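You operate a simulated robot arm through the tools that you are given. There is no shell and no other tool. Be economical: measure what you need, move in short steps, check, and stop when the job is done.

The job below is to be done with a simulated robot arm. You get a single attempt, and the scene is never put back.

JOB
Plug in both leads, set TACK and 100 A, then switch on.
Fine: each plug in the welder's socket of its colour; the red switch.

Only the result counts: the job must be done as asked and must still hold three seconds after the hand-in. Knocking over, shifting, dropping, spilling or breaking anything else fails it.

ROBOT AND FRAMES
A 6-joint arm with a two-finger parallel gripper on a trunk, on a base that drives. Base frame: it is fixed to the floor where the robot stands at the start and does not move with it; the origin is under the middle of the robot, x ahead of it, y to its left, z up. Units: mm, degrees, N and s.
With the tool pointing down near the work surface it reaches from about 360 to 880 mm from the robot's upright axis, wherever it stands. Its first joint turns from -115.0 to 115.0 degrees. Places, roughly: green socket [500, -400, 600]; mode knob [500, -400, 800]; red socket [500, -500, 600]; red switch [500, -100, 800]. Payload 3.43 kg.
The tool frame sits at the grasp point between the pads (the TCP): z along the fingers, y along the line on which they close. The tips reach 34 mm beyond it. The gripper opens to 128 mm. The fingers are 24 mm wide and 12 mm thick; the gripper's body (48 by 130 mm) begins 96 mm behind the TCP.
Orientation is told as [roll, pitch, yaw] about the base's x, y, z axes, in that order, counted from this pose: with the fingers straight down and closing along the base's y, the tool's x points along the base's -x, its y along +y and its z along -z.

CONTROLS
- The arm moves only by the tool play_rows. Its argument "rows" is a list of rows, each a list of 6 numbers: the shift along the tool's x, y, z in mm, then the turn, a rotation vector about the tool's x, y, z in degrees. In form: [[x, y, z, wx, wy, wz], ...]. A call has 1 to 12 rows; each row shifts and turns the commanded pose from where the row before left it, along the tool's axes as they then stand. "hand" is the finger opening in mm, from 0 to 128, set as the call begins (left out, the last holds). A row lasts 0.2 s, in which the tool goes at most 50 mm and 8.6 degrees; a call with a longer step from one row to the next is refused whole, and so is a gripper value outside its range. Where a pose cannot be reached the arm comes as near as it can. A force on the tool above 90 N (or 10 N above the force at the start of the call, whichever is more), or a blocked arm, ends the call early, and 0.2 s more pass. Each finger travels about 108 mm/s and halts on what it meets, pressing with about 32 N; the grip force reading is that of the motor and also rises with nothing between the fingers. The clock runs only during rows and for 0.2 s after the last one: add rows that do not move to give the fingers time. It gives the time, the measured TCP pose, the force on the tool (base axes), the opening and the grip force at its end, in the units of the frame above (readings bear some noise), with the torque about the TCP (base axes, N m) and any sound that the robot's microphone picked up.
- Cameras (640 x 400 px; columns grow to the right, rows downward): "scene" is now at [32.8, 164.4, 1325.6]; the picture's right is [-0.34, -0.94, 0.00], its down [-0.40, 0.15, -0.90] and it looks along [0.85, -0.31, -0.43] (base axes); focal length 292 px, centre (320, 200). "wrist" rides on the gripper at [76, -11, -160] in the tool frame; the picture's right is [0.15, 0.99, 0.00], its down [-0.88, 0.13, -0.46] and it looks along [-0.45, 0.07, 0.89] (tool axes); focal length 234 px, centre (320, 200). There is no depth. A picture from a camera that has moved, and an enlarged one, comes with that camera's place and axes in the base frame and with its lens.
- camera(camera): a new picture of that camera. It takes no simulated time.
- lift_body(by): slides the trunk up (or, below 0, down) by that many mm; the arm and the scene camera ride with it, the base frame stays. It gives what a move gives, with no picture.
- base_move(legs): drives the robot by 1 to 6 legs, each [ahead, turn to the left] in mm and degrees, along the robot's own axes; the way and the turn of a leg run together, so that a leg with both is an arc; at most 1500 mm and 180 degrees a leg. The arm and the cameras ride along, it lands a little off, and it stops where it bumps. It gives what a move gives.
- turn_head(pan, tilt): turns the head with the scene camera to pan (to the left, within 103 degrees either way) and tilt (down, from -29 to 69), counted from straight ahead of the robot. It gives what a move gives.
- zoom(camera, box): a new picture of the part [left, top, right, bottom] of that camera's present view, enlarged. It takes no simulated time.
- sign_off(): hands the job in; it is judged then, once.

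Work in short steps. Places have to be worked out from the pictures, the camera data and where the tool is seen: move nearer, look again, correct. Check each grasp and each placing, and mend what went wrong. You have 120 turns and 90 pictures in all, those below and enlarged ones among them. Open the gripper and draw the arm clear of the work before you hand the job in, unless the task says otherwise; then end with one line.

The tools are called after "Call:" by a JSON object that holds its "method" and its "body". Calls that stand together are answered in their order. play_rows: Moves the arm, as the interface text tells. Its arguments: {"type":"object","properties":{"rows":{"type":"array","items":{"type":"array","items":{"type":"number"}}},"hand":{"type":"number"}},"required":["rows"]} The other tools are called the same way: lift_body (by) slides the trunk up or down; base_move (legs) drives the base; turn_head (pan, tilt) turns the head that bears the scene camera; camera (camera) takes a picture; zoom (camera, box) takes an enlarged picture of a part of a camera's view; sign_off () hands the job in.

At the start:

```text
time: 0.0
position: [462.5, -127.3, 1172.6]
tool_rot: [0.0, -0.1, 0.0]
wrist_force: [0.3, 0.0, 0.4]
ft_torque: [0.0, -0.03, -0.02]
finger_gap: 128.3
grasp_force: 0.0
trunk travel left (down, up): [-575.0, 215.0]
robot x, y, heading: [-1.8, -3.2, -0.2]
head pan, tilt: [-20.0, 25.2]
```

scene: 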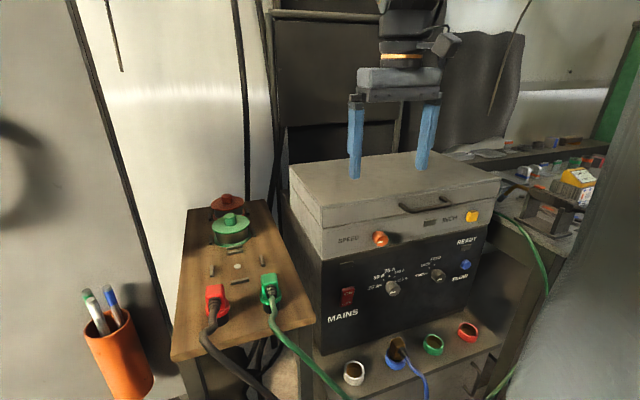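
wrist: 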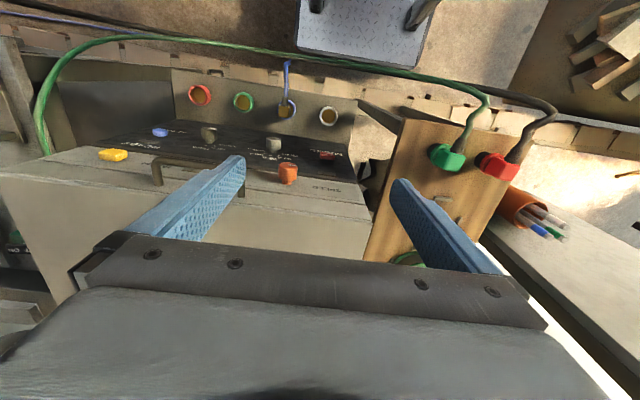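

I start by looking closer at the panel and at the plugs.

Call:
{"method": "zoom", "body": {"camera": "scene", "box": [300, 190, 500, 315]}}

Call:
{"method": "zoom", "body": {"camera": "scene", "box": [160, 180, 340, 292]}}

Call:
{"method": "zoom", "body": {"camera": "scene", "box": [320, 290, 500, 400]}}

```text
3.20 times, centred on (400, 252) of scene
camera zoom: at [32.8, 164.4, 1325.6], right [-0.34, -0.94, 0.0], down [-0.4, 0.15, -0.9], along [0.85, -0.31, -0.43], focal length 934 px, centre (64, 32)
```

zoom: 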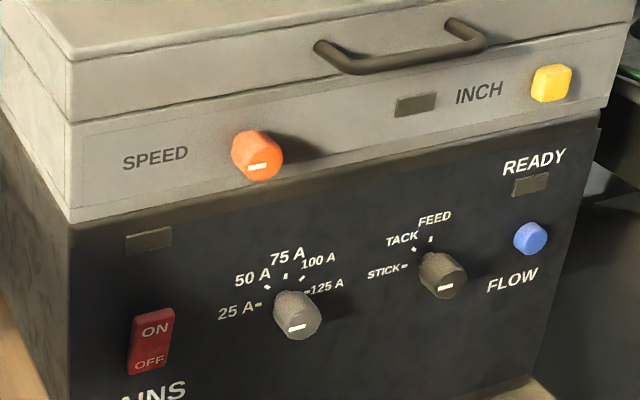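

```text
3.56 times, centred on (250, 236) of scene
camera zoom: at [32.8, 164.4, 1325.6], right [-0.34, -0.94, 0.0], down [-0.4, 0.15, -0.9], along [0.85, -0.31, -0.43], focal length 1037 px, centre (569, 72)
```

zoom: 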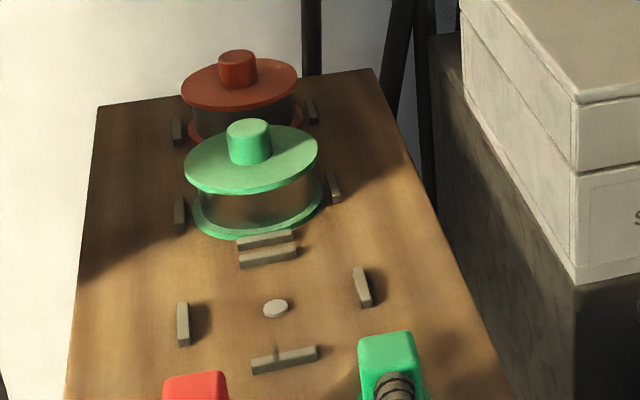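

```text
3.56 times, centred on (410, 345) of scene
camera zoom: at [32.8, 164.4, 1325.6], right [-0.34, -0.94, 0.0], down [-0.4, 0.15, -0.9], along [0.85, -0.31, -0.43], focal length 1037 px, centre (0, -316)
```

zoom: 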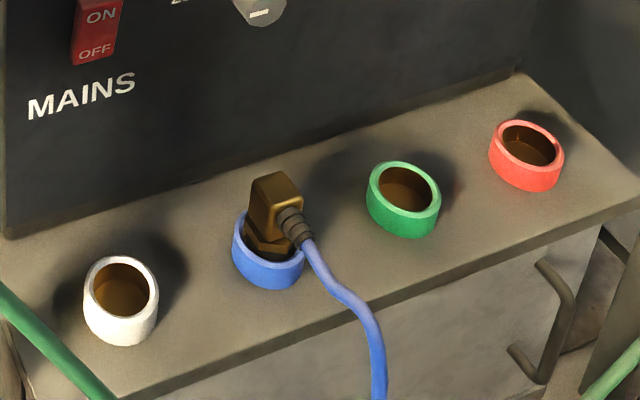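

I look closely at the plugs and the socket layout from both cameras.

Call:
{"method": "zoom", "body": {"camera": "scene", "box": [190, 260, 310, 335]}}

Call:
{"method": "zoom", "body": {"camera": "wrist", "box": [390, 100, 570, 212]}}

Call:
{"method": "zoom", "body": {"camera": "wrist", "box": [130, 70, 370, 190]}}

```text
5.33 times, centred on (250, 298) of scene
camera zoom: at [32.8, 164.4, 1325.6], right [-0.34, -0.94, 0.0], down [-0.4, 0.15, -0.9], along [0.85, -0.31, -0.43], focal length 1556 px, centre (693, -320)
```

zoom: 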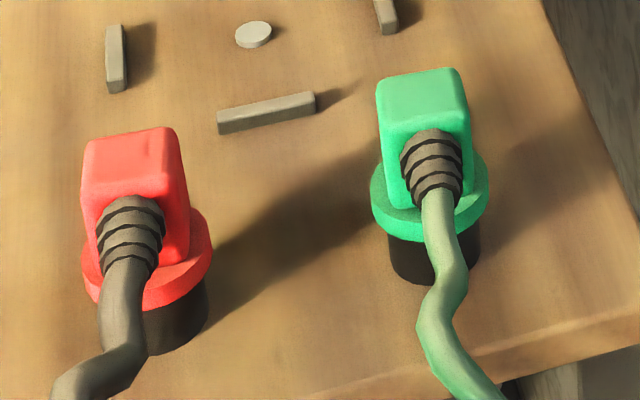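

```text
3.56 times, centred on (480, 156) of wrist
camera zoom: at [388.7, -140.1, 1333.4], right [-0.15, 0.99, 0.0], down [0.88, 0.13, 0.46], along [0.45, 0.07, -0.89], focal length 833 px, centre (-249, 356)
```

zoom: 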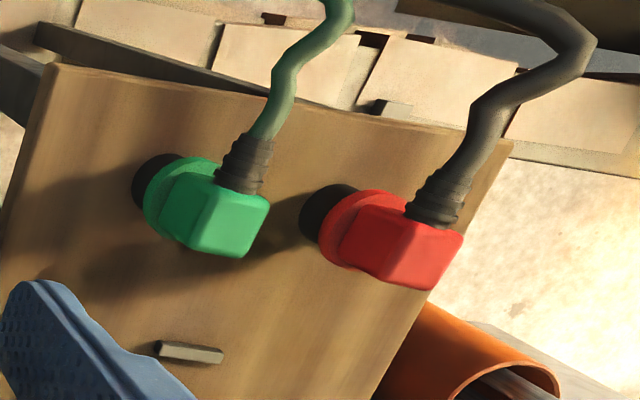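

```text
2.67 times, centred on (250, 130) of wrist
camera zoom: at [388.7, -140.1, 1333.4], right [-0.15, 0.99, 0.0], down [0.88, 0.13, 0.46], along [0.45, 0.07, -0.89], focal length 624 px, centre (507, 387)
```

zoom: 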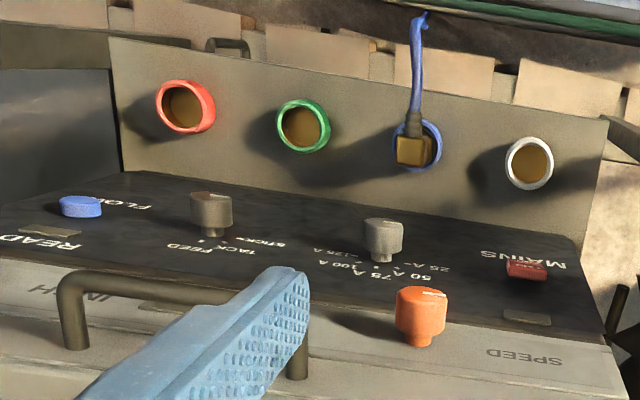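

The plugs stand upright at about (470,105) and (470,190), tops near z 950, with cables leaving toward the robot. I move above them and look with the wrist camera.

Call:
{"method": "play_rows", "body": {"rows": [[0, 45, 0, 0, 0, 0], [0, 45, 0, 0, 0, 0], [0, 45, 0, 0, 0, 0], [0, 45, 0, 0, 0, 0], [0, 45, 0, 0, 0, 0], [0, 45, 0, 0, 0, 0], [0, 0, 0, 0, 0, 0]]}}

Call:
{"method": "camera", "body": {"camera": "wrist"}}

Call:
{"method": "camera", "body": {"camera": "scene"}}

```text
time: 1.6
position: [463.0, 143.0, 1173.2]
tool_rot: [0.0, -0.1, 0.0]
wrist_force: [0.0, -0.6, 0.1]
ft_torque: [0.04, 0.0, 0.0]
finger_gap: 127.7
grasp_force: 0.1
trunk travel left (down, up): [-575.0, 215.0]
robot x, y, heading: [0.4, -2.0, 0.0]
head pan, tilt: [-20.0, 25.2]
```

```text
81 pictures are left
camera wrist: at [387.9, 130.6, 1332.7], right [-0.15, 0.99, 0.0], down [0.88, 0.13, 0.46], along [0.45, 0.07, -0.89], focal length 234 px, centre (320, 200)
```

wrist: 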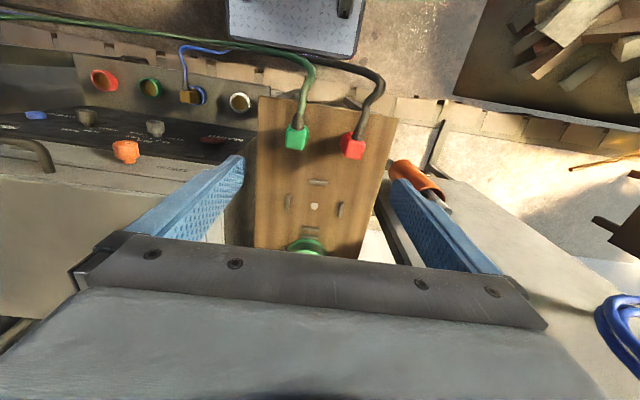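

```text
80 pictures are left
camera scene: at [32.8, 164.4, 1325.6], right [-0.34, -0.94, 0.0], down [-0.4, 0.15, -0.9], along [0.85, -0.31, -0.43], focal length 292 px, centre (320, 200)
```

scene: 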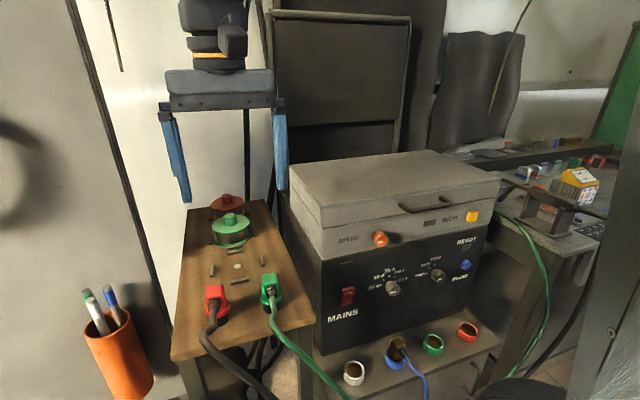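

Green plug is near (473,107) and red near (471,200), tops about z 959. I centre over green and lower the trunk for a closer view.

Call:
{"method": "play_rows", "body": {"rows": [[-5, -36, 0, 0, 0, 0], [-5, 0, 0, 0, 0, 0], [0, 0, 0, 0, 0, 0]], "hand": 60}}

Call:
{"method": "lift_body", "body": {"by": -120}}

Call:
{"method": "camera", "body": {"camera": "wrist"}}

Call:
{"method": "camera", "body": {"camera": "scene"}}

```text
time: 2.4
position: [474.2, 106.5, 1172.1]
tool_rot: [-0.1, -0.1, 0.0]
wrist_force: [0.1, -0.3, 0.7]
ft_torque: [-0.01, -0.01, 0.01]
finger_gap: 60.3
grasp_force: 0.0
trunk travel left (down, up): [-575.0, 215.0]
robot x, y, heading: [1.8, 2.9, -0.0]
head pan, tilt: [-20.0, 25.2]
```

```text
time: 3.9
position: [473.4, 105.1, 1053.0]
tool_rot: [-0.1, -0.1, 0.0]
wrist_force: [-0.4, -0.6, -0.1]
ft_torque: [0.01, -0.03, 0.0]
finger_gap: 60.0
grasp_force: 0.0
trunk travel left (down, up): [-455.0, 335.0]
robot x, y, heading: [1.4, 0.6, 0.1]
head pan, tilt: [-20.0, 25.2]
```

```text
79 pictures are left
camera wrist: at [398.6, 94.0, 1213.6], right [-0.15, 0.99, 0.0], down [0.88, 0.13, 0.46], along [0.45, 0.07, -0.89], focal length 234 px, centre (320, 200)
```

wrist: 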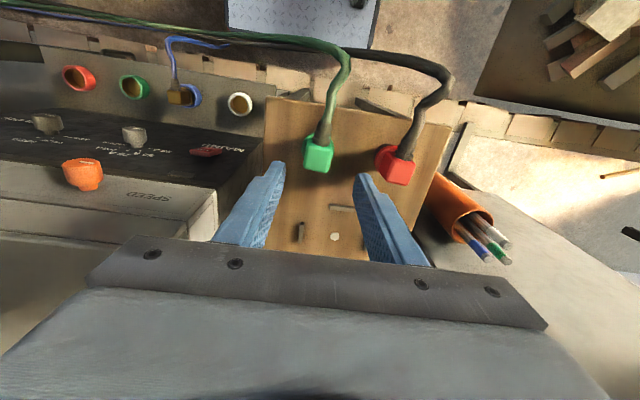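

```text
78 pictures are left
camera scene: at [66.2, 164.4, 1205.6], right [-0.34, -0.94, 0.0], down [-0.4, 0.15, -0.9], along [0.85, -0.31, -0.43], focal length 292 px, centre (320, 200)
```

scene: 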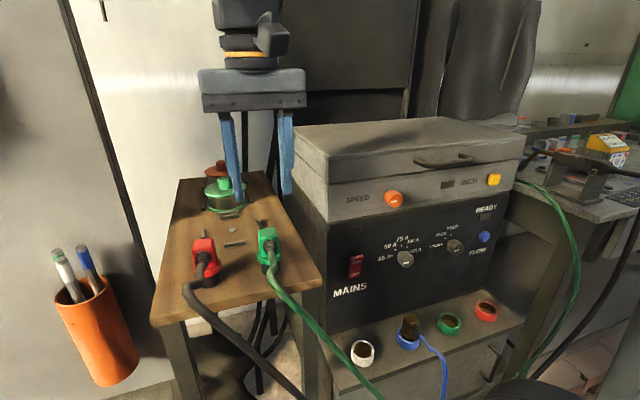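

I enlarge the plugs for their size and orientation.

Call:
{"method": "zoom", "body": {"camera": "scene", "box": [170, 215, 310, 302]}}

Call:
{"method": "zoom", "body": {"camera": "wrist", "box": [260, 90, 450, 209]}}

Call:
{"method": "zoom", "body": {"camera": "scene", "box": [330, 200, 510, 312]}}

```text
4.57 times, centred on (240, 258) of scene
camera zoom: at [66.2, 164.4, 1205.6], right [-0.34, -0.94, 0.0], down [-0.4, 0.15, -0.9], along [0.85, -0.31, -0.43], focal length 1334 px, centre (686, -67)
```

zoom: 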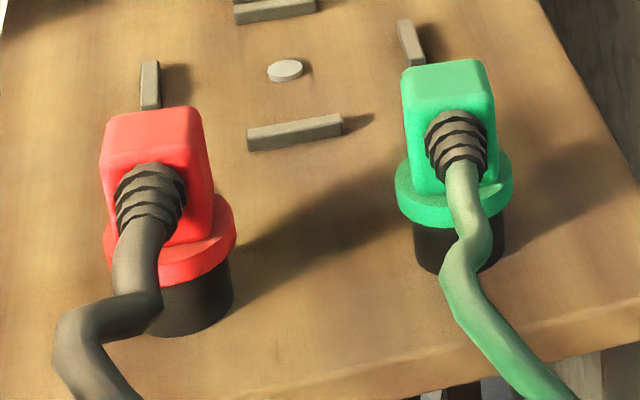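

```text
3.36 times, centred on (355, 150) of wrist
camera zoom: at [398.6, 94.0, 1213.6], right [-0.15, 0.99, 0.0], down [0.88, 0.13, 0.46], along [0.45, 0.07, -0.89], focal length 787 px, centre (202, 370)
```

zoom: 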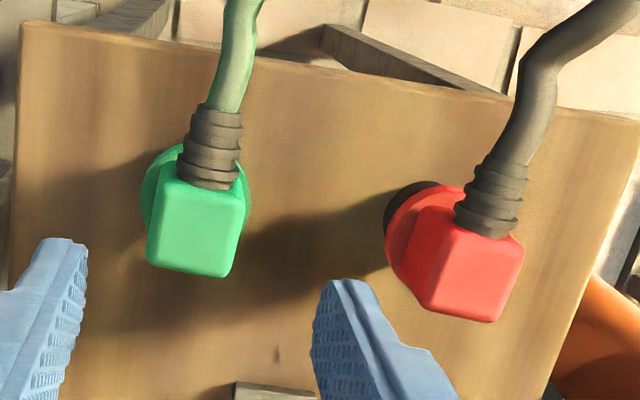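

```text
3.56 times, centred on (420, 256) of scene
camera zoom: at [66.2, 164.4, 1205.6], right [-0.34, -0.94, 0.0], down [-0.4, 0.15, -0.9], along [0.85, -0.31, -0.43], focal length 1037 px, centre (-36, 1)
```

zoom: 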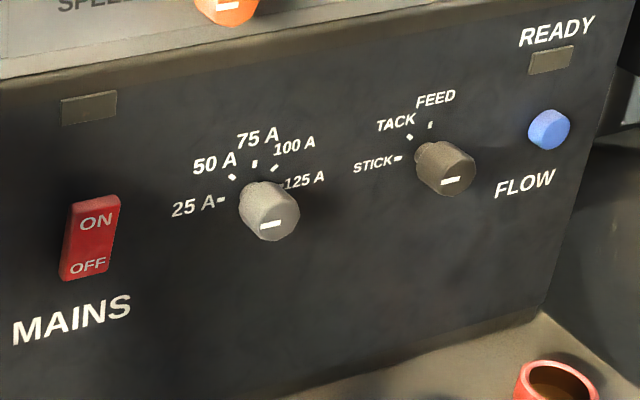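

Plugs are ~28 mm wide boxes about 38 mm tall, aligned with the base axes. To keep the arm clear of the welder later I'll grasp with the tool tilted 20° back; I tilt and come down to TCP z≈985 and check.

Call:
{"method": "play_rows", "body": {"rows": [[0, 0, 0, 0, -7, 0], [0, 0, 0, 0, -7, 0], [0, 0, 0, 0, -6, 0], [11.5, 1, 32, 0, 0, 0], [11.5, 1, 32, 0, 0, 0], [0, 0, 0, 0, 0, 0]]}}

Call:
{"method": "camera", "body": {"camera": "wrist"}}

Call:
{"method": "zoom", "body": {"camera": "scene", "box": [170, 180, 330, 280]}}

```text
time: 5.3
position: [485.6, 113.6, 985.9]
tool_rot: [0.1, -20.1, 0.0]
wrist_force: [0.6, 0.5, 0.0]
ft_torque: [0.04, 0.01, 0.03]
finger_gap: 60.1
grasp_force: 0.0
out of reach, approached as far as the arm can: row 3
trunk travel left (down, up): [-455.0, 335.0]
robot x, y, heading: [-1.6, -0.9, -0.3]
head pan, tilt: [-20.0, 25.2]
```

```text
74 pictures are left
camera wrist: at [362.0, 101.3, 1109.8], right [-0.14, 0.99, -0.05], down [0.67, 0.13, 0.73], along [0.73, 0.07, -0.68], focal length 234 px, centre (320, 200)
```

wrist: 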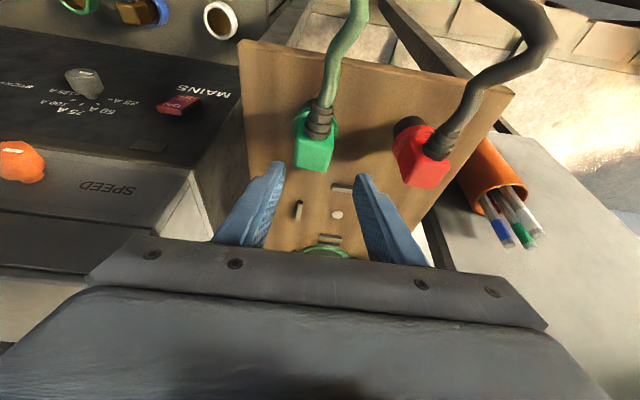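

```text
4.00 times, centred on (250, 230) of scene
camera zoom: at [66.1, 164.4, 1205.6], right [-0.34, -0.94, 0.0], down [-0.4, 0.15, -0.91], along [0.85, -0.31, -0.43], focal length 1167 px, centre (600, 80)
```

zoom: 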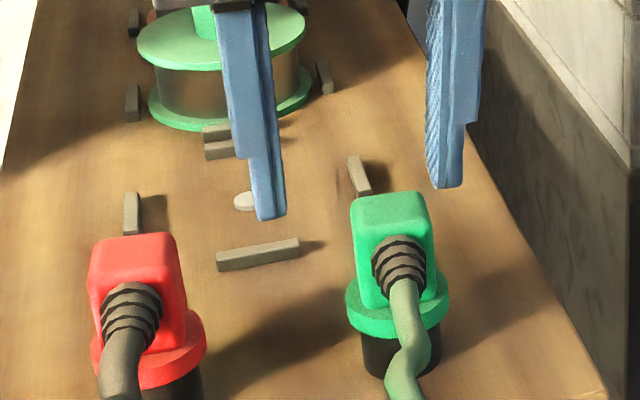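

TCP is at (485.6,113.6); the plug centre is (475,106). I correct sideways first, then lower to z≈960.

Call:
{"method": "play_rows", "body": {"rows": [[16, -7.6, -5.8, 0, 0, 0], [0, 0, 0, 0, 0, 0], [4.3, 0, 11.8, 0, 0, 0], [4.3, 0, 11.8, 0, 0, 0], [0, 0, 0, 0, 0, 0]]}}

Call:
{"method": "camera", "body": {"camera": "wrist"}}

Call:
{"method": "zoom", "body": {"camera": "scene", "box": [170, 180, 330, 280]}}

```text
time: 6.5
position: [469.0, 105.7, 960.0]
tool_rot: [-0.1, -20.2, 0.0]
wrist_force: [0.0, -0.4, -0.3]
ft_torque: [-0.01, -0.01, -0.02]
finger_gap: 60.0
grasp_force: 0.0
trunk travel left (down, up): [-455.0, 335.0]
robot x, y, heading: [2.5, 1.2, 0.1]
head pan, tilt: [-20.0, 25.2]
```

```text
72 pictures are left
camera wrist: at [344.7, 92.4, 1084.2], right [-0.14, 0.99, -0.05], down [0.67, 0.13, 0.73], along [0.73, 0.07, -0.68], focal length 234 px, centre (320, 200)
```

wrist: 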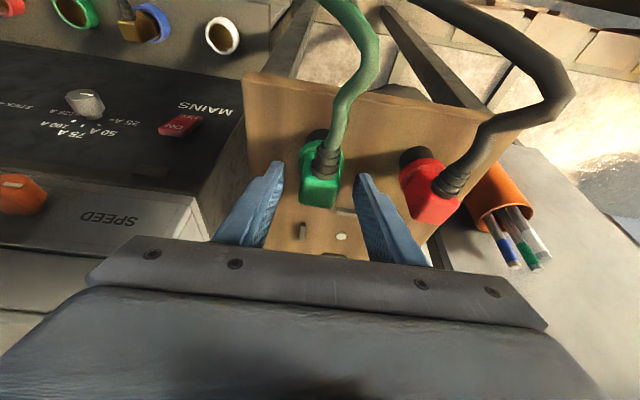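

```text
4.00 times, centred on (250, 230) of scene
camera zoom: at [66.2, 164.4, 1205.6], right [-0.34, -0.94, 0.0], down [-0.4, 0.15, -0.9], along [0.85, -0.31, -0.43], focal length 1167 px, centre (600, 80)
```

zoom: 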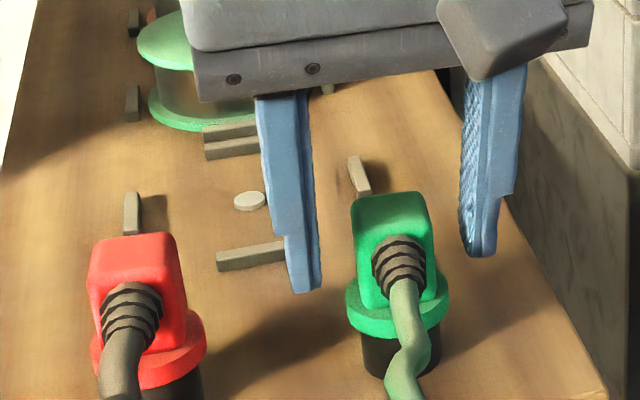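

Tips straddle the body just above the flange. I close the gripper.

Call:
{"method": "play_rows", "body": {"rows": [[0, 0, 0, 0, 0, 0], [0, 0, 0, 0, 0, 0], [0, 0, 0, 0, 0, 0]], "hand": 10}}

Call:
{"method": "camera", "body": {"camera": "wrist"}}

Call:
{"method": "zoom", "body": {"camera": "scene", "box": [170, 180, 330, 280]}}

```text
time: 7.3
position: [469.4, 104.1, 959.9]
tool_rot: [0.0, -20.1, 0.0]
wrist_force: [1.3, -1.2, 1.4]
ft_torque: [-0.06, -0.06, -0.02]
finger_gap: 30.7
grasp_force: 32.0
trunk travel left (down, up): [-455.0, 335.0]
robot x, y, heading: [-1.7, -0.9, 0.0]
head pan, tilt: [-20.0, 25.2]
```

```text
70 pictures are left
camera wrist: at [344.8, 92.4, 1084.5], right [-0.14, 0.99, -0.05], down [0.67, 0.13, 0.73], along [0.73, 0.07, -0.68], focal length 234 px, centre (320, 200)
```

wrist: 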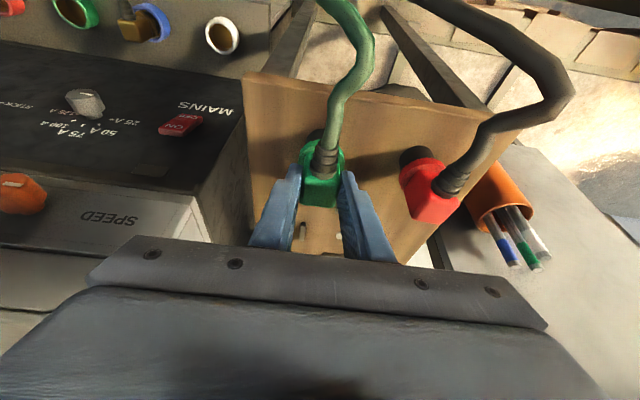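

```text
4.00 times, centred on (250, 230) of scene
camera zoom: at [66.2, 164.4, 1205.6], right [-0.34, -0.94, 0.0], down [-0.4, 0.15, -0.9], along [0.85, -0.31, -0.43], focal length 1167 px, centre (600, 80)
```

zoom: 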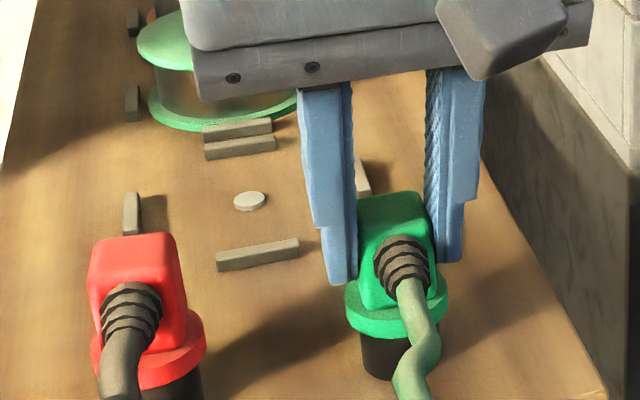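

Gripped at 30.7 mm. I lift straight up 80 mm and look.

Call:
{"method": "play_rows", "body": {"rows": [[-6.8, 0, -18.8, 0, 0, 0], [-6.8, 0, -18.8, 0, 0, 0], [-6.8, 0, -18.8, 0, 0, 0], [-6.8, 0, -18.8, 0, 0, 0], [0, 0, 0, 0, 0, 0]]}}

Call:
{"method": "camera", "body": {"camera": "scene"}}

```text
time: 8.5
position: [482.5, 110.2, 1035.8]
tool_rot: [0.0, -19.8, 0.0]
wrist_force: [-0.3, 0.1, -1.0]
ft_torque: [0.0, 0.04, -0.02]
finger_gap: 30.4
grasp_force: 32.1
out of reach, approached as far as the arm can: row 2, 3, 4
trunk travel left (down, up): [-455.0, 335.0]
robot x, y, heading: [0.5, -2.9, 0.1]
head pan, tilt: [-20.0, 25.2]
```

```text
68 pictures are left
camera scene: at [66.2, 164.4, 1205.6], right [-0.34, -0.94, 0.0], down [-0.4, 0.15, -0.9], along [0.85, -0.31, -0.43], focal length 292 px, centre (320, 200)
```

scene: 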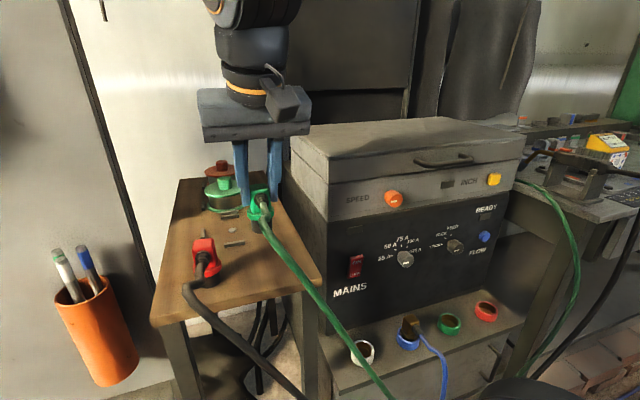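

The plug is lifted, but the tilted arm is at its inner reach limit. I back the base by 80 mm to give room, then check state.

Call:
{"method": "base_move", "body": {"legs": [[-80, 0]]}}

```text
time: 9.6
position: [401.1, 109.8, 1036.9]
tool_rot: [0.0, -20.1, 0.0]
wrist_force: [0.1, 0.2, -1.0]
ft_torque: [-0.01, 0.01, 0.0]
finger_gap: 30.0
grasp_force: 31.9
trunk travel left (down, up): [-455.0, 335.0]
robot x, y, heading: [-78.9, -2.5, -0.3]
head pan, tilt: [-20.0, 25.2]
```

I bring the plug out to x≈440 and across to y≈-346, in front of the welder.

Call:
{"method": "play_rows", "body": {"rows": [[-36.7, -20, 13.3, 0, 0, 0], [0, -46, 0, 0, 0, 0], [0, -46, 0, 0, 0, 0], [0, -46, 0, 0, 0, 0], [0, -46, 0, 0, 0, 0], [0, -46, 0, 0, 0, 0], [0, -46, 0, 0, 0, 0], [0, -46, 0, 0, 0, 0], [0, -46, 0, 0, 0, 0], [0, -46, 0, 0, 0, 0], [0, -22, 0, 0, 0, 0], [0, 0, 0, 0, 0, 0]]}}

Call:
{"method": "camera", "body": {"camera": "scene"}}

Call:
{"method": "camera", "body": {"camera": "wrist"}}

```text
time: 12.2
position: [440.0, -346.0, 1035.5]
tool_rot: [0.0, -19.9, 0.0]
wrist_force: [-0.4, -0.2, -0.7]
ft_torque: [0.03, 0.0, 0.01]
finger_gap: 30.5
grasp_force: 32.2
trunk travel left (down, up): [-455.0, 335.0]
robot x, y, heading: [-81.7, -1.0, 0.1]
head pan, tilt: [-20.0, 25.2]
```

```text
67 pictures are left
camera scene: at [-16.1, 164.4, 1205.6], right [-0.34, -0.94, 0.0], down [-0.4, 0.15, -0.9], along [0.85, -0.31, -0.43], focal length 292 px, centre (320, 200)
```

scene: 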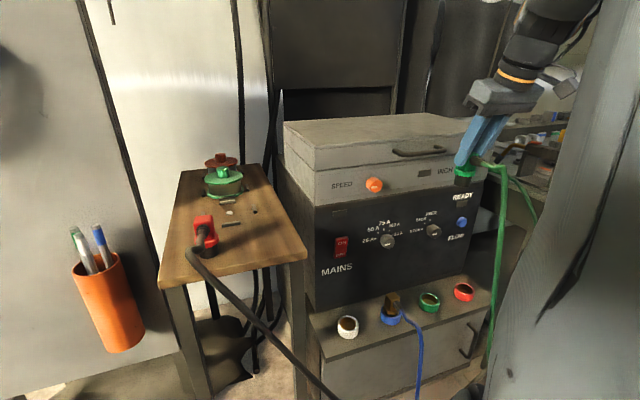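

```text
66 pictures are left
camera wrist: at [315.6, -358.7, 1160.4], right [-0.14, 0.99, -0.05], down [0.67, 0.13, 0.73], along [0.73, 0.07, -0.68], focal length 234 px, centre (320, 200)
```

wrist: 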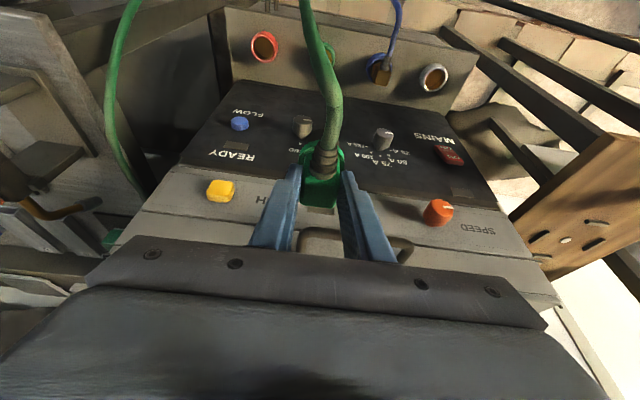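

Red socket triangulates to about (477,-478,580). I lower the trunk by 275 to bring the plug close above the sockets.

Call:
{"method": "lift_body", "body": {"by": -275}}

Call:
{"method": "camera", "body": {"camera": "scene"}}

Call:
{"method": "camera", "body": {"camera": "wrist"}}

```text
time: 15.0
position: [440.1, -346.4, 761.3]
tool_rot: [-0.1, -20.1, 0.1]
wrist_force: [-0.7, 0.3, -0.8]
ft_torque: [0.04, 0.01, -0.01]
finger_gap: 30.6
grasp_force: 31.8
trunk travel left (down, up): [-180.0, 610.0]
robot x, y, heading: [-82.9, 4.3, -0.0]
head pan, tilt: [-20.0, 25.2]
```

```text
65 pictures are left
camera scene: at [60.4, 164.4, 930.6], right [-0.34, -0.94, 0.0], down [-0.4, 0.15, -0.9], along [0.85, -0.31, -0.43], focal length 292 px, centre (320, 200)
```

scene: 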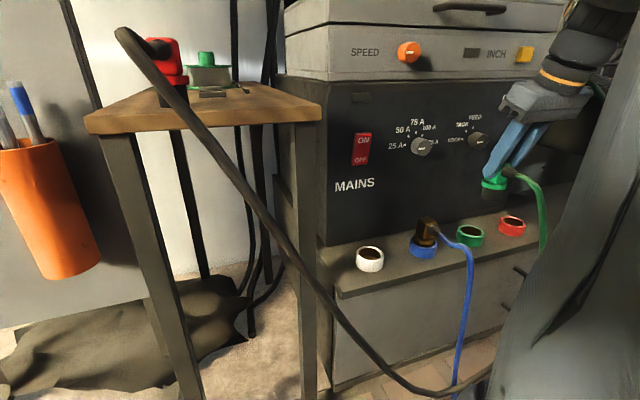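

```text
64 pictures are left
camera wrist: at [315.0, -357.9, 885.9], right [-0.14, 0.99, -0.05], down [0.67, 0.13, 0.73], along [0.73, 0.07, -0.68], focal length 234 px, centre (320, 200)
```

wrist: 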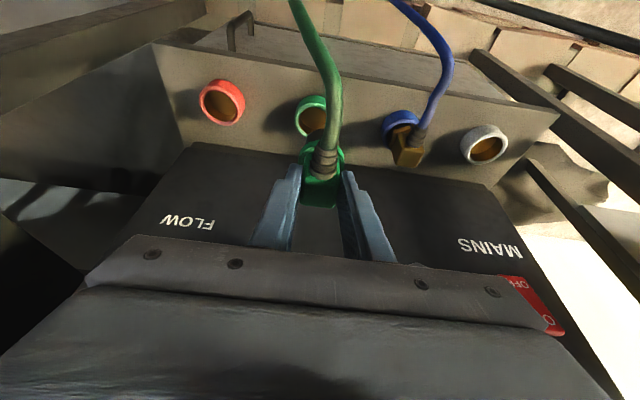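

I enlarge both views to localise the sockets and the plug bottom precisely.

Call:
{"method": "zoom", "body": {"camera": "scene", "box": [400, 160, 560, 260]}}

Call:
{"method": "zoom", "body": {"camera": "wrist", "box": [180, 60, 420, 210]}}

```text
4.00 times, centred on (480, 210) of scene
camera zoom: at [60.4, 164.4, 930.6], right [-0.34, -0.94, 0.0], down [-0.4, 0.15, -0.9], along [0.85, -0.31, -0.43], focal length 1167 px, centre (-320, 160)
```

zoom: 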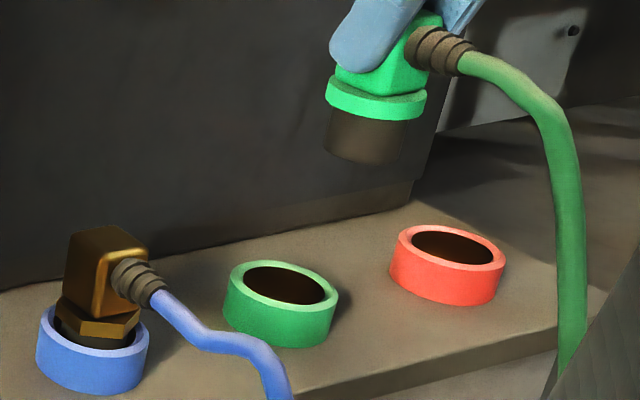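

```text
2.67 times, centred on (300, 135) of wrist
camera zoom: at [315.0, -357.9, 885.9], right [-0.14, 0.99, -0.05], down [0.67, 0.13, 0.73], along [0.73, 0.07, -0.68], focal length 624 px, centre (373, 373)
```

zoom: 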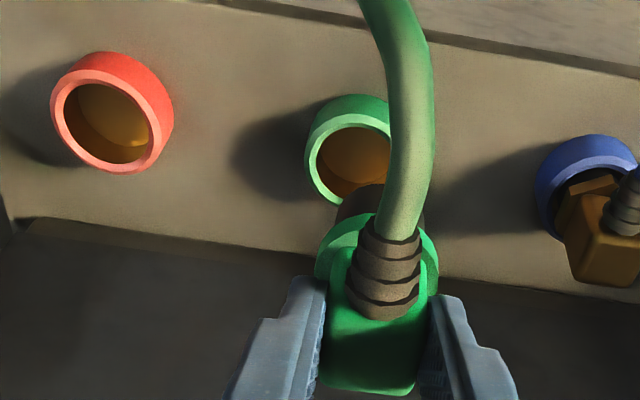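

Sockets: green ≈(479,-357,583), red ≈(478,-487,583). I move over green and down to leave the barrel about 12 mm above the rim, then compare.

Call:
{"method": "play_rows", "body": {"rows": [[-17.2, -5.3, 6.2, 0, 0, 0], [-17.2, -5.3, 6.3, 0, 0, 0], [0, 0, 0, 0, 0, 0], [10.2, 0, 28.2, 0, 0, 0], [10.2, 0, 28.2, 0, 0, 0], [8.2, 0, 22.5, 0, 0, 0], [0, 0, 0, 0, 0, 0]]}}

Call:
{"method": "zoom", "body": {"camera": "scene", "box": [400, 160, 560, 260]}}

Call:
{"method": "zoom", "body": {"camera": "wrist", "box": [180, 60, 420, 210]}}

```text
time: 16.6
position: [477.0, -357.9, 678.1]
tool_rot: [0.1, -19.8, 0.0]
wrist_force: [0.3, -0.7, -1.0]
ft_torque: [-0.01, 0.03, 0.0]
finger_gap: 30.5
grasp_force: 31.8
trunk travel left (down, up): [-180.0, 610.0]
robot x, y, heading: [-80.7, -1.3, -0.3]
head pan, tilt: [-20.0, 25.2]
```

```text
4.00 times, centred on (480, 210) of scene
camera zoom: at [60.4, 164.4, 930.6], right [-0.34, -0.94, 0.0], down [-0.4, 0.15, -0.9], along [0.85, -0.31, -0.43], focal length 1167 px, centre (-320, 160)
```

zoom: 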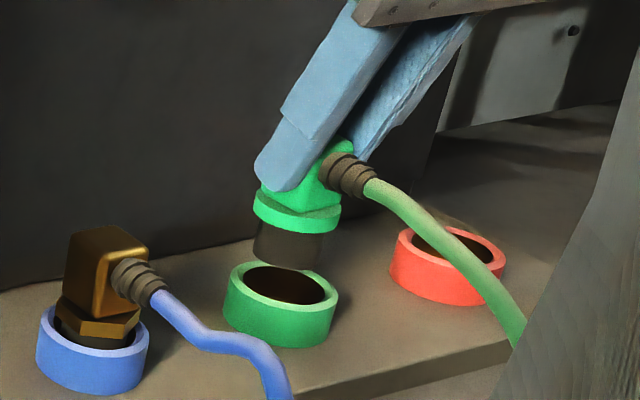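

```text
2.67 times, centred on (300, 135) of wrist
camera zoom: at [352.2, -369.6, 802.3], right [-0.14, 0.99, -0.05], down [0.67, 0.13, 0.73], along [0.73, 0.07, -0.68], focal length 624 px, centre (373, 373)
```

zoom: 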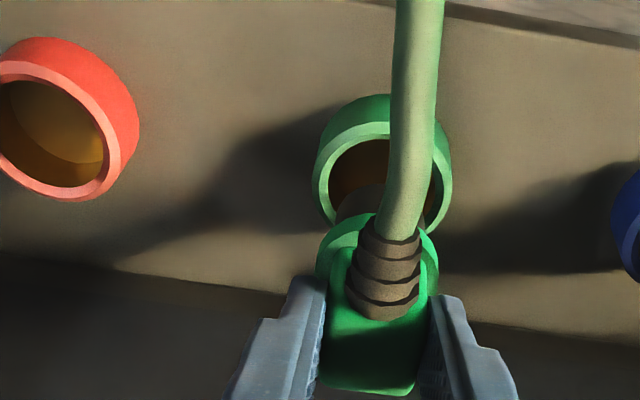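

In both views the barrel lines up over the green socket. I lower gently and watch the forces.

Call:
{"method": "play_rows", "body": {"rows": [[1.7, 0, 4.7, 0, 0, 0], [1.7, 0, 4.7, 0, 0, 0], [1.7, 0, 4.7, 0, 0, 0], [1.7, 0, 4.7, 0, 0, 0], [0, 0, 0, 0, 0, 0]]}}

Call:
{"method": "zoom", "body": {"camera": "scene", "box": [400, 160, 560, 260]}}

Call:
{"method": "zoom", "body": {"camera": "wrist", "box": [220, 80, 420, 205]}}

```text
time: 17.8
position: [476.0, -357.2, 658.6]
tool_rot: [-0.1, -20.1, 0.1]
wrist_force: [-8.8, 3.2, 20.0]
ft_torque: [0.51, 0.26, 0.18]
finger_gap: 30.5
grasp_force: 32.2
trunk travel left (down, up): [-180.0, 610.0]
robot x, y, heading: [-82.4, 0.9, 0.1]
head pan, tilt: [-20.0, 25.2]
```

```text
4.00 times, centred on (480, 210) of scene
camera zoom: at [59.7, 164.7, 930.8], right [-0.34, -0.94, 0.0], down [-0.4, 0.15, -0.91], along [0.85, -0.31, -0.42], focal length 1167 px, centre (-320, 160)
```

zoom: 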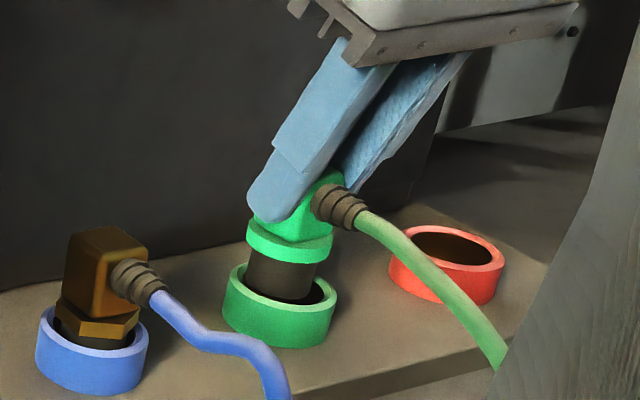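

```text
3.20 times, centred on (320, 142) of wrist
camera zoom: at [351.2, -368.8, 784.1], right [-0.14, 0.99, -0.05], down [0.67, 0.13, 0.73], along [0.73, 0.07, -0.68], focal length 749 px, centre (320, 384)
```

zoom: 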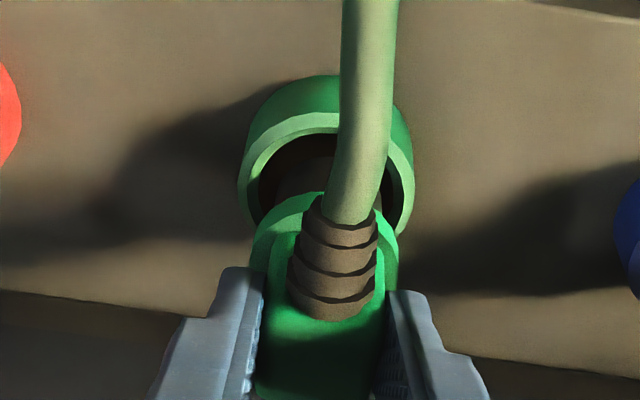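

The barrel touches the rim on its +x/+y side (force and torque agree, and the gap shows at the opposite side). I raise 6 mm, shift -2.5 x and -2 y, and try again.

Call:
{"method": "play_rows", "body": {"rows": [[-2, 0, -5.6, 0, 0, 0], [2.35, -2, -0.85, 0, 0, 0], [0, 0, 0, 0, 0, 0], [1.7, 0, 4.7, 0, 0, 0], [1.0, 0, 2.8, 0, 0, 0], [1.0, 0, 2.8, 0, 0, 0], [0, 0, 0, 0, 0, 0]]}}

Call:
{"method": "zoom", "body": {"camera": "scene", "box": [400, 160, 560, 260]}}

```text
time: 19.4
position: [474.3, -358.7, 650.2]
tool_rot: [-0.1, -19.9, 0.1]
wrist_force: [-0.2, 0.2, -1.0]
ft_torque: [-0.02, 0.02, -0.01]
finger_gap: 30.6
grasp_force: 31.9
trunk travel left (down, up): [-180.0, 610.0]
robot x, y, heading: [-83.0, 1.1, -0.1]
head pan, tilt: [-20.0, 25.2]
```

```text
4.00 times, centred on (480, 210) of scene
camera zoom: at [60.4, 164.4, 930.6], right [-0.34, -0.94, 0.0], down [-0.4, 0.15, -0.9], along [0.85, -0.31, -0.43], focal length 1167 px, centre (-320, 160)
```

zoom: 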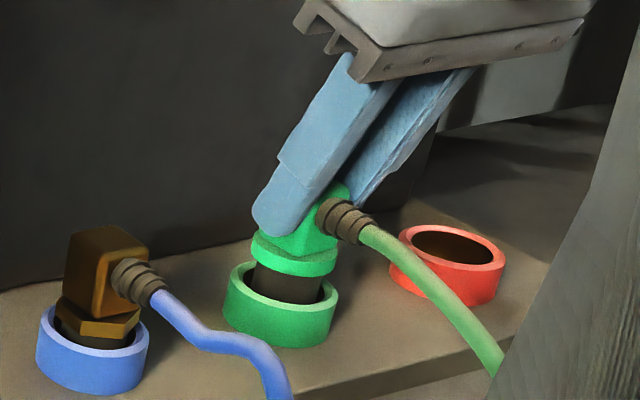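

No force and 8 mm below the earlier contact height: it is entering. I continue down until the flange seats.

Call:
{"method": "play_rows", "body": {"rows": [[1.7, 0, 4.7, 0, 0, 0], [1.7, 0, 4.7, 0, 0, 0], [1.0, 0, 2.8, 0, 0, 0], [1.0, 0, 2.8, 0, 0, 0], [1.0, 0, 2.8, 0, 0, 0], [1.0, 0, 2.8, 0, 0, 0], [0, 0, 0, 0, 0, 0]]}}

Call:
{"method": "zoom", "body": {"camera": "scene", "box": [400, 160, 560, 260]}}

```text
time: 21.0
position: [474.9, -359.4, 632.2]
tool_rot: [-0.3, -20.3, 0.1]
wrist_force: [0.2, 7.3, 53.7]
ft_torque: [0.53, -0.5, 0.15]
finger_gap: 30.5
grasp_force: 31.9
trunk travel left (down, up): [-180.0, 610.0]
robot x, y, heading: [-79.0, 2.3, 0.2]
head pan, tilt: [-20.0, 25.2]
```

```text
4.00 times, centred on (480, 210) of scene
camera zoom: at [59.3, 165.4, 930.7], right [-0.34, -0.94, 0.0], down [-0.4, 0.14, -0.91], along [0.85, -0.31, -0.42], focal length 1167 px, centre (-320, 160)
```

zoom: 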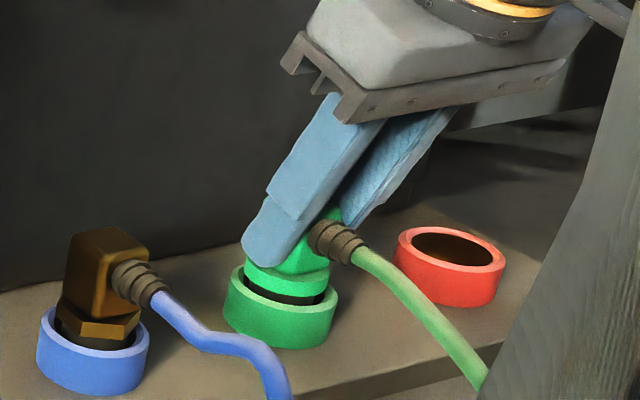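

It stands at z 632 with 54 N; a small gap remains under the flange. I press a little more to see whether it clicks or is bottomed.

Call:
{"method": "play_rows", "body": {"rows": [[0.6, 0, 1.6, 0, 0, 0], [0.5, 0, 1.4, 0, 0, 0], [0, 0, 0, 0, 0, 0]]}}

Call:
{"method": "zoom", "body": {"camera": "scene", "box": [440, 200, 500, 260]}}

```text
time: 21.8
position: [473.2, -358.8, 631.3]
tool_rot: [-0.2, -20.3, 0.1]
wrist_force: [-3.2, 10.9, 63.7]
ft_torque: [1.14, 0.02, 0.09]
finger_gap: 30.1
grasp_force: 31.8
trunk travel left (down, up): [-180.0, 610.0]
robot x, y, heading: [-75.9, -1.8, 0.2]
head pan, tilt: [-20.0, 25.2]
```

```text
6.67 times, centred on (470, 230) of scene
camera zoom: at [59.0, 165.6, 930.7], right [-0.34, -0.94, 0.0], down [-0.4, 0.14, -0.91], along [0.85, -0.31, -0.42], focal length 1945 px, centre (-680, 0)
```

zoom: 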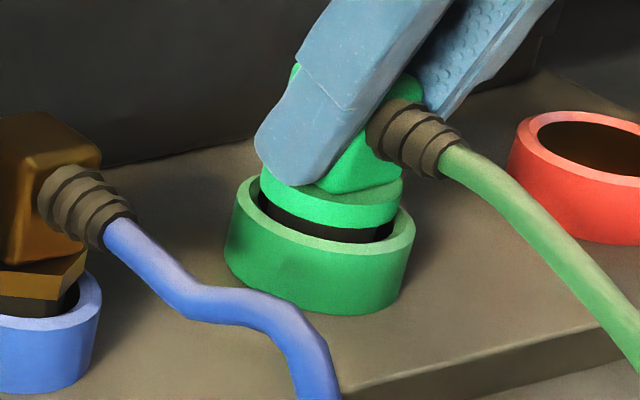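

It is bottomed firmly (27 mm into the socket). I relax the push, open the fingers to 60 and look.

Call:
{"method": "play_rows", "body": {"rows": [[-1.6, 0, -4.5, 0, 0, 0], [0, 0, 0, 0, 0, 0]]}}

Call:
{"method": "play_rows", "body": {"rows": [[0, 0, 0, 0, 0, 0], [0, 0, 0, 0, 0, 0]], "hand": 60}}

Call:
{"method": "zoom", "body": {"camera": "scene", "box": [400, 160, 560, 260]}}

Call:
{"method": "camera", "body": {"camera": "wrist"}}

```text
time: 22.4
position: [474.0, -358.3, 630.2]
tool_rot: [-0.1, -19.9, 0.0]
wrist_force: [12.3, -7.9, 16.5]
ft_torque: [-0.46, -0.8, 0.03]
finger_gap: 30.6
grasp_force: 31.6
trunk travel left (down, up): [-180.0, 610.0]
robot x, y, heading: [-78.8, 1.5, -0.1]
head pan, tilt: [-20.0, 25.2]
```

```text
time: 23.0
position: [474.1, -357.1, 629.0]
tool_rot: [0.1, -19.8, 0.1]
wrist_force: [-0.1, 0.2, 0.7]
ft_torque: [0.0, 0.05, 0.01]
finger_gap: 60.3
grasp_force: 0.0
trunk travel left (down, up): [-180.0, 610.0]
robot x, y, heading: [-81.3, 3.1, 0.2]
head pan, tilt: [-20.0, 25.2]
```

```text
4.00 times, centred on (480, 210) of scene
camera zoom: at [60.3, 164.4, 930.5], right [-0.34, -0.94, 0.0], down [-0.4, 0.15, -0.9], along [0.85, -0.31, -0.43], focal length 1167 px, centre (-320, 160)
```

zoom: 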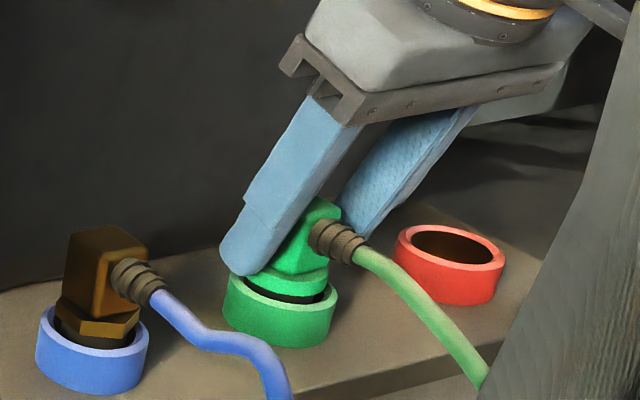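

```text
53 pictures are left
camera wrist: at [349.2, -369.7, 754.9], right [-0.14, 0.99, -0.05], down [0.67, 0.13, 0.73], along [0.73, 0.07, -0.68], focal length 234 px, centre (320, 200)
```

wrist: 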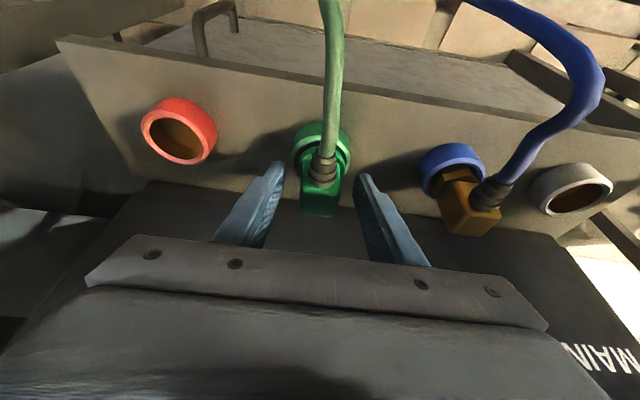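

The plug stands upright in the socket, but a thin gap shows below the flange. I'll rise, close the fingers and press on its top to make sure it is fully home.

Call:
{"method": "play_rows", "body": {"rows": [[-8, 0, -22, 0, 0, 0], [-8, 0, -22, 0, 0, 0], [-8, 0, -22, 0, 0, 0], [0, 0, 0, 0, 0, 0]]}}

Call:
{"method": "play_rows", "body": {"rows": [[6.6, -2, -2.4, 0, 0, 0], [0, 0, 0, 0, 0, 0], [0, 0, 0, 0, 0, 0]], "hand": 0}}

Call:
{"method": "zoom", "body": {"camera": "scene", "box": [440, 200, 500, 260]}}

Call:
{"method": "camera", "body": {"camera": "wrist"}}

```text
time: 24.0
position: [474.7, -358.9, 699.7]
tool_rot: [0.0, -19.9, 0.0]
wrist_force: [1.3, 0.7, 0.6]
ft_torque: [0.02, 0.0, 0.03]
finger_gap: 59.8
grasp_force: 0.0
trunk travel left (down, up): [-180.0, 610.0]
robot x, y, heading: [-82.6, 4.1, -0.0]
head pan, tilt: [-20.0, 25.2]
```

```text
time: 24.8
position: [468.1, -361.7, 701.0]
tool_rot: [0.0, -20.0, 0.1]
wrist_force: [-0.4, 0.4, -0.2]
ft_torque: [0.02, -0.02, -0.02]
finger_gap: 0.5
grasp_force: 31.3
trunk travel left (down, up): [-180.0, 610.0]
robot x, y, heading: [-84.3, -2.5, -0.1]
head pan, tilt: [-20.0, 25.2]
```

```text
6.67 times, centred on (470, 230) of scene
camera zoom: at [60.4, 164.5, 930.6], right [-0.34, -0.94, 0.0], down [-0.4, 0.15, -0.9], along [0.85, -0.31, -0.43], focal length 1945 px, centre (-680, 0)
```

zoom: 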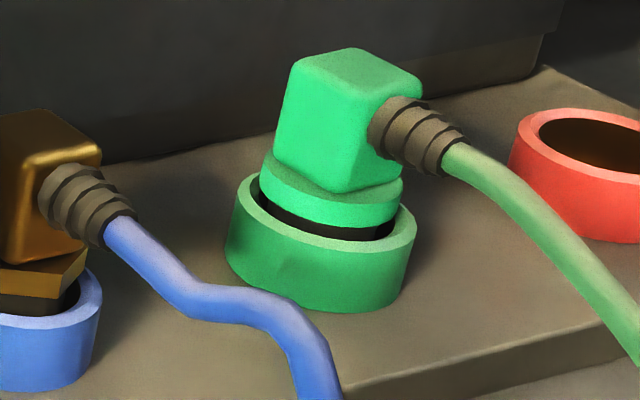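

```text
51 pictures are left
camera wrist: at [343.0, -373.4, 825.9], right [-0.14, 0.99, -0.05], down [0.67, 0.13, 0.73], along [0.73, 0.07, -0.68], focal length 234 px, centre (320, 200)
```

wrist: 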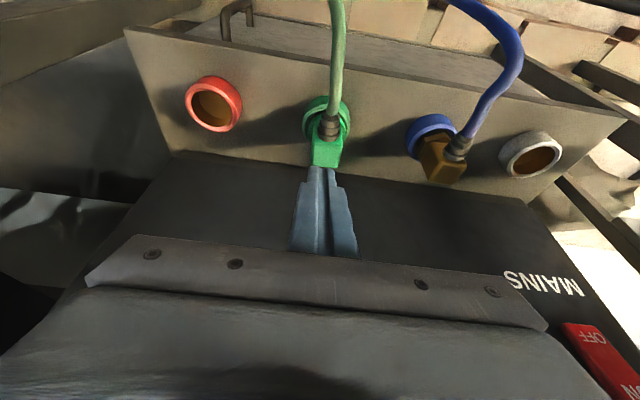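

I press down on the body top.

Call:
{"method": "play_rows", "body": {"rows": [[4.1, 0, 11.3, 0, 0, 0], [4.1, 0, 11.3, 0, 0, 0], [2.1, 0, 5.6, 0, 0, 0], [1, 0, 2.8, 0, 0, 0], [1, 0, 2.8, 0, 0, 0], [1, 0, 2.8, 0, 0, 0], [0, 0, 0, 0, 0, 0]]}}

Call:
{"method": "zoom", "body": {"camera": "scene", "box": [440, 200, 500, 260]}}

```text
time: 26.4
position: [467.4, -360.8, 669.5]
tool_rot: [-0.6, -20.5, 0.1]
wrist_force: [-17.6, 11.4, 83.2]
ft_torque: [0.52, 0.59, 0.08]
finger_gap: 0.0
grasp_force: 31.9
trunk travel left (down, up): [-180.0, 610.0]
robot x, y, heading: [-83.9, 0.3, 0.1]
head pan, tilt: [-20.0, 25.2]
```

```text
6.67 times, centred on (470, 230) of scene
camera zoom: at [58.1, 165.9, 931.0], right [-0.34, -0.94, 0.0], down [-0.4, 0.14, -0.91], along [0.85, -0.31, -0.42], focal length 1945 px, centre (-680, 0)
```

zoom: 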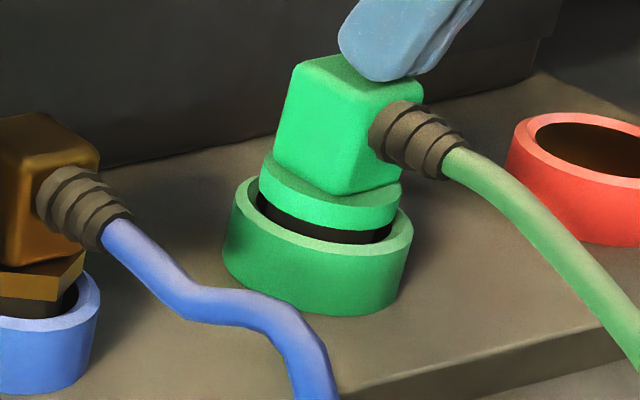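

83 N and it doesn't budge: it is home. I rise, back off to x≈440, raise the trunk and cross back toward the red plug.

Call:
{"method": "play_rows", "body": {"rows": [[-10, 0, -28, 0, 0, 0], [-10, 0, -28, 0, 0, 0], [12.7, 0, -4.6, 0, 0, 0], [12.7, 0, -4.6, 0, 0, 0], [0, 0, 0, 0, 0, 0]], "hand": 60}}

Call:
{"method": "lift_body", "body": {"by": 305}}

Call:
{"method": "play_rows", "body": {"rows": [[0, 47, 0, 0, 0, 0], [0, 47, 0, 0, 0, 0], [0, 47, 0, 0, 0, 0], [0, 47, 0, 0, 0, 0], [0, 47, 0, 0, 0, 0], [0, 47, 0, 0, 0, 0], [0, 47, 0, 0, 0, 0], [0, 47, 0, 0, 0, 0], [0, 47, 0, 0, 0, 0], [0, 47, 0, 0, 0, 0], [0, 47, 0, 0, 0, 0], [0, 43, 0, 0, 0, 0]]}}

Call:
{"method": "camera", "body": {"camera": "scene"}}

Call:
{"method": "camera", "body": {"camera": "wrist"}}

```text
time: 27.6
position: [438.0, -360.7, 719.3]
tool_rot: [0.0, -19.9, 0.1]
wrist_force: [0.3, 0.5, -0.5]
ft_torque: [0.02, 0.01, 0.0]
finger_gap: 59.9
grasp_force: 0.0
trunk travel left (down, up): [-180.0, 610.0]
robot x, y, heading: [-82.2, -0.5, -0.2]
head pan, tilt: [-20.0, 25.2]
```

```text
time: 30.6
position: [439.4, -361.0, 1026.6]
tool_rot: [0.0, -19.8, -0.1]
wrist_force: [0.7, -0.2, 0.1]
ft_torque: [0.02, 0.0, -0.02]
finger_gap: 59.9
grasp_force: 0.2
trunk travel left (down, up): [-485.0, 305.0]
robot x, y, heading: [-83.1, -3.5, 0.2]
head pan, tilt: [-20.0, 25.2]
```

```text
time: 33.2
position: [437.4, 200.3, 1026.9]
tool_rot: [0.0, -19.9, 0.0]
wrist_force: [0.1, -0.3, -0.1]
ft_torque: [0.04, -0.01, 0.03]
finger_gap: 59.7
grasp_force: 0.1
trunk travel left (down, up): [-485.0, 305.0]
robot x, y, heading: [-83.1, 0.0, 0.0]
head pan, tilt: [-20.0, 25.2]
```

```text
49 pictures are left
camera scene: at [-24.6, 164.2, 1235.6], right [-0.34, -0.94, 0.0], down [-0.4, 0.15, -0.9], along [0.85, -0.31, -0.43], focal length 292 px, centre (320, 200)
```

scene: 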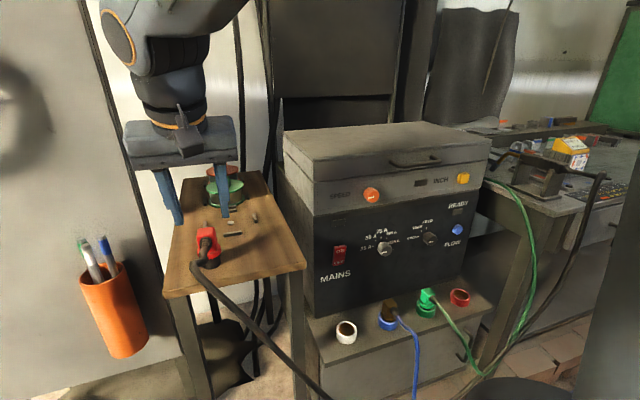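

```text
48 pictures are left
camera wrist: at [313.5, 188.2, 1151.7], right [-0.14, 0.99, -0.05], down [0.67, 0.13, 0.73], along [0.73, 0.07, -0.68], focal length 234 px, centre (320, 200)
```

wrist: 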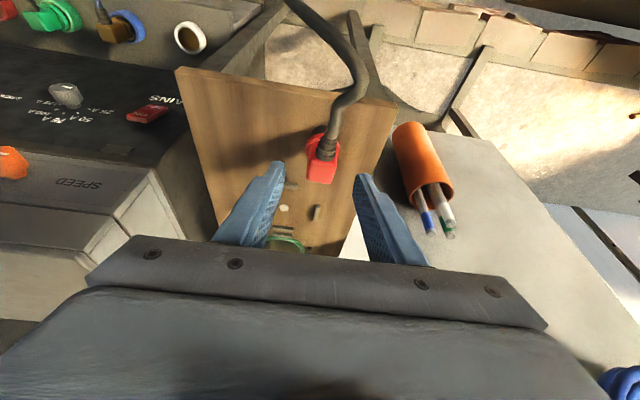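

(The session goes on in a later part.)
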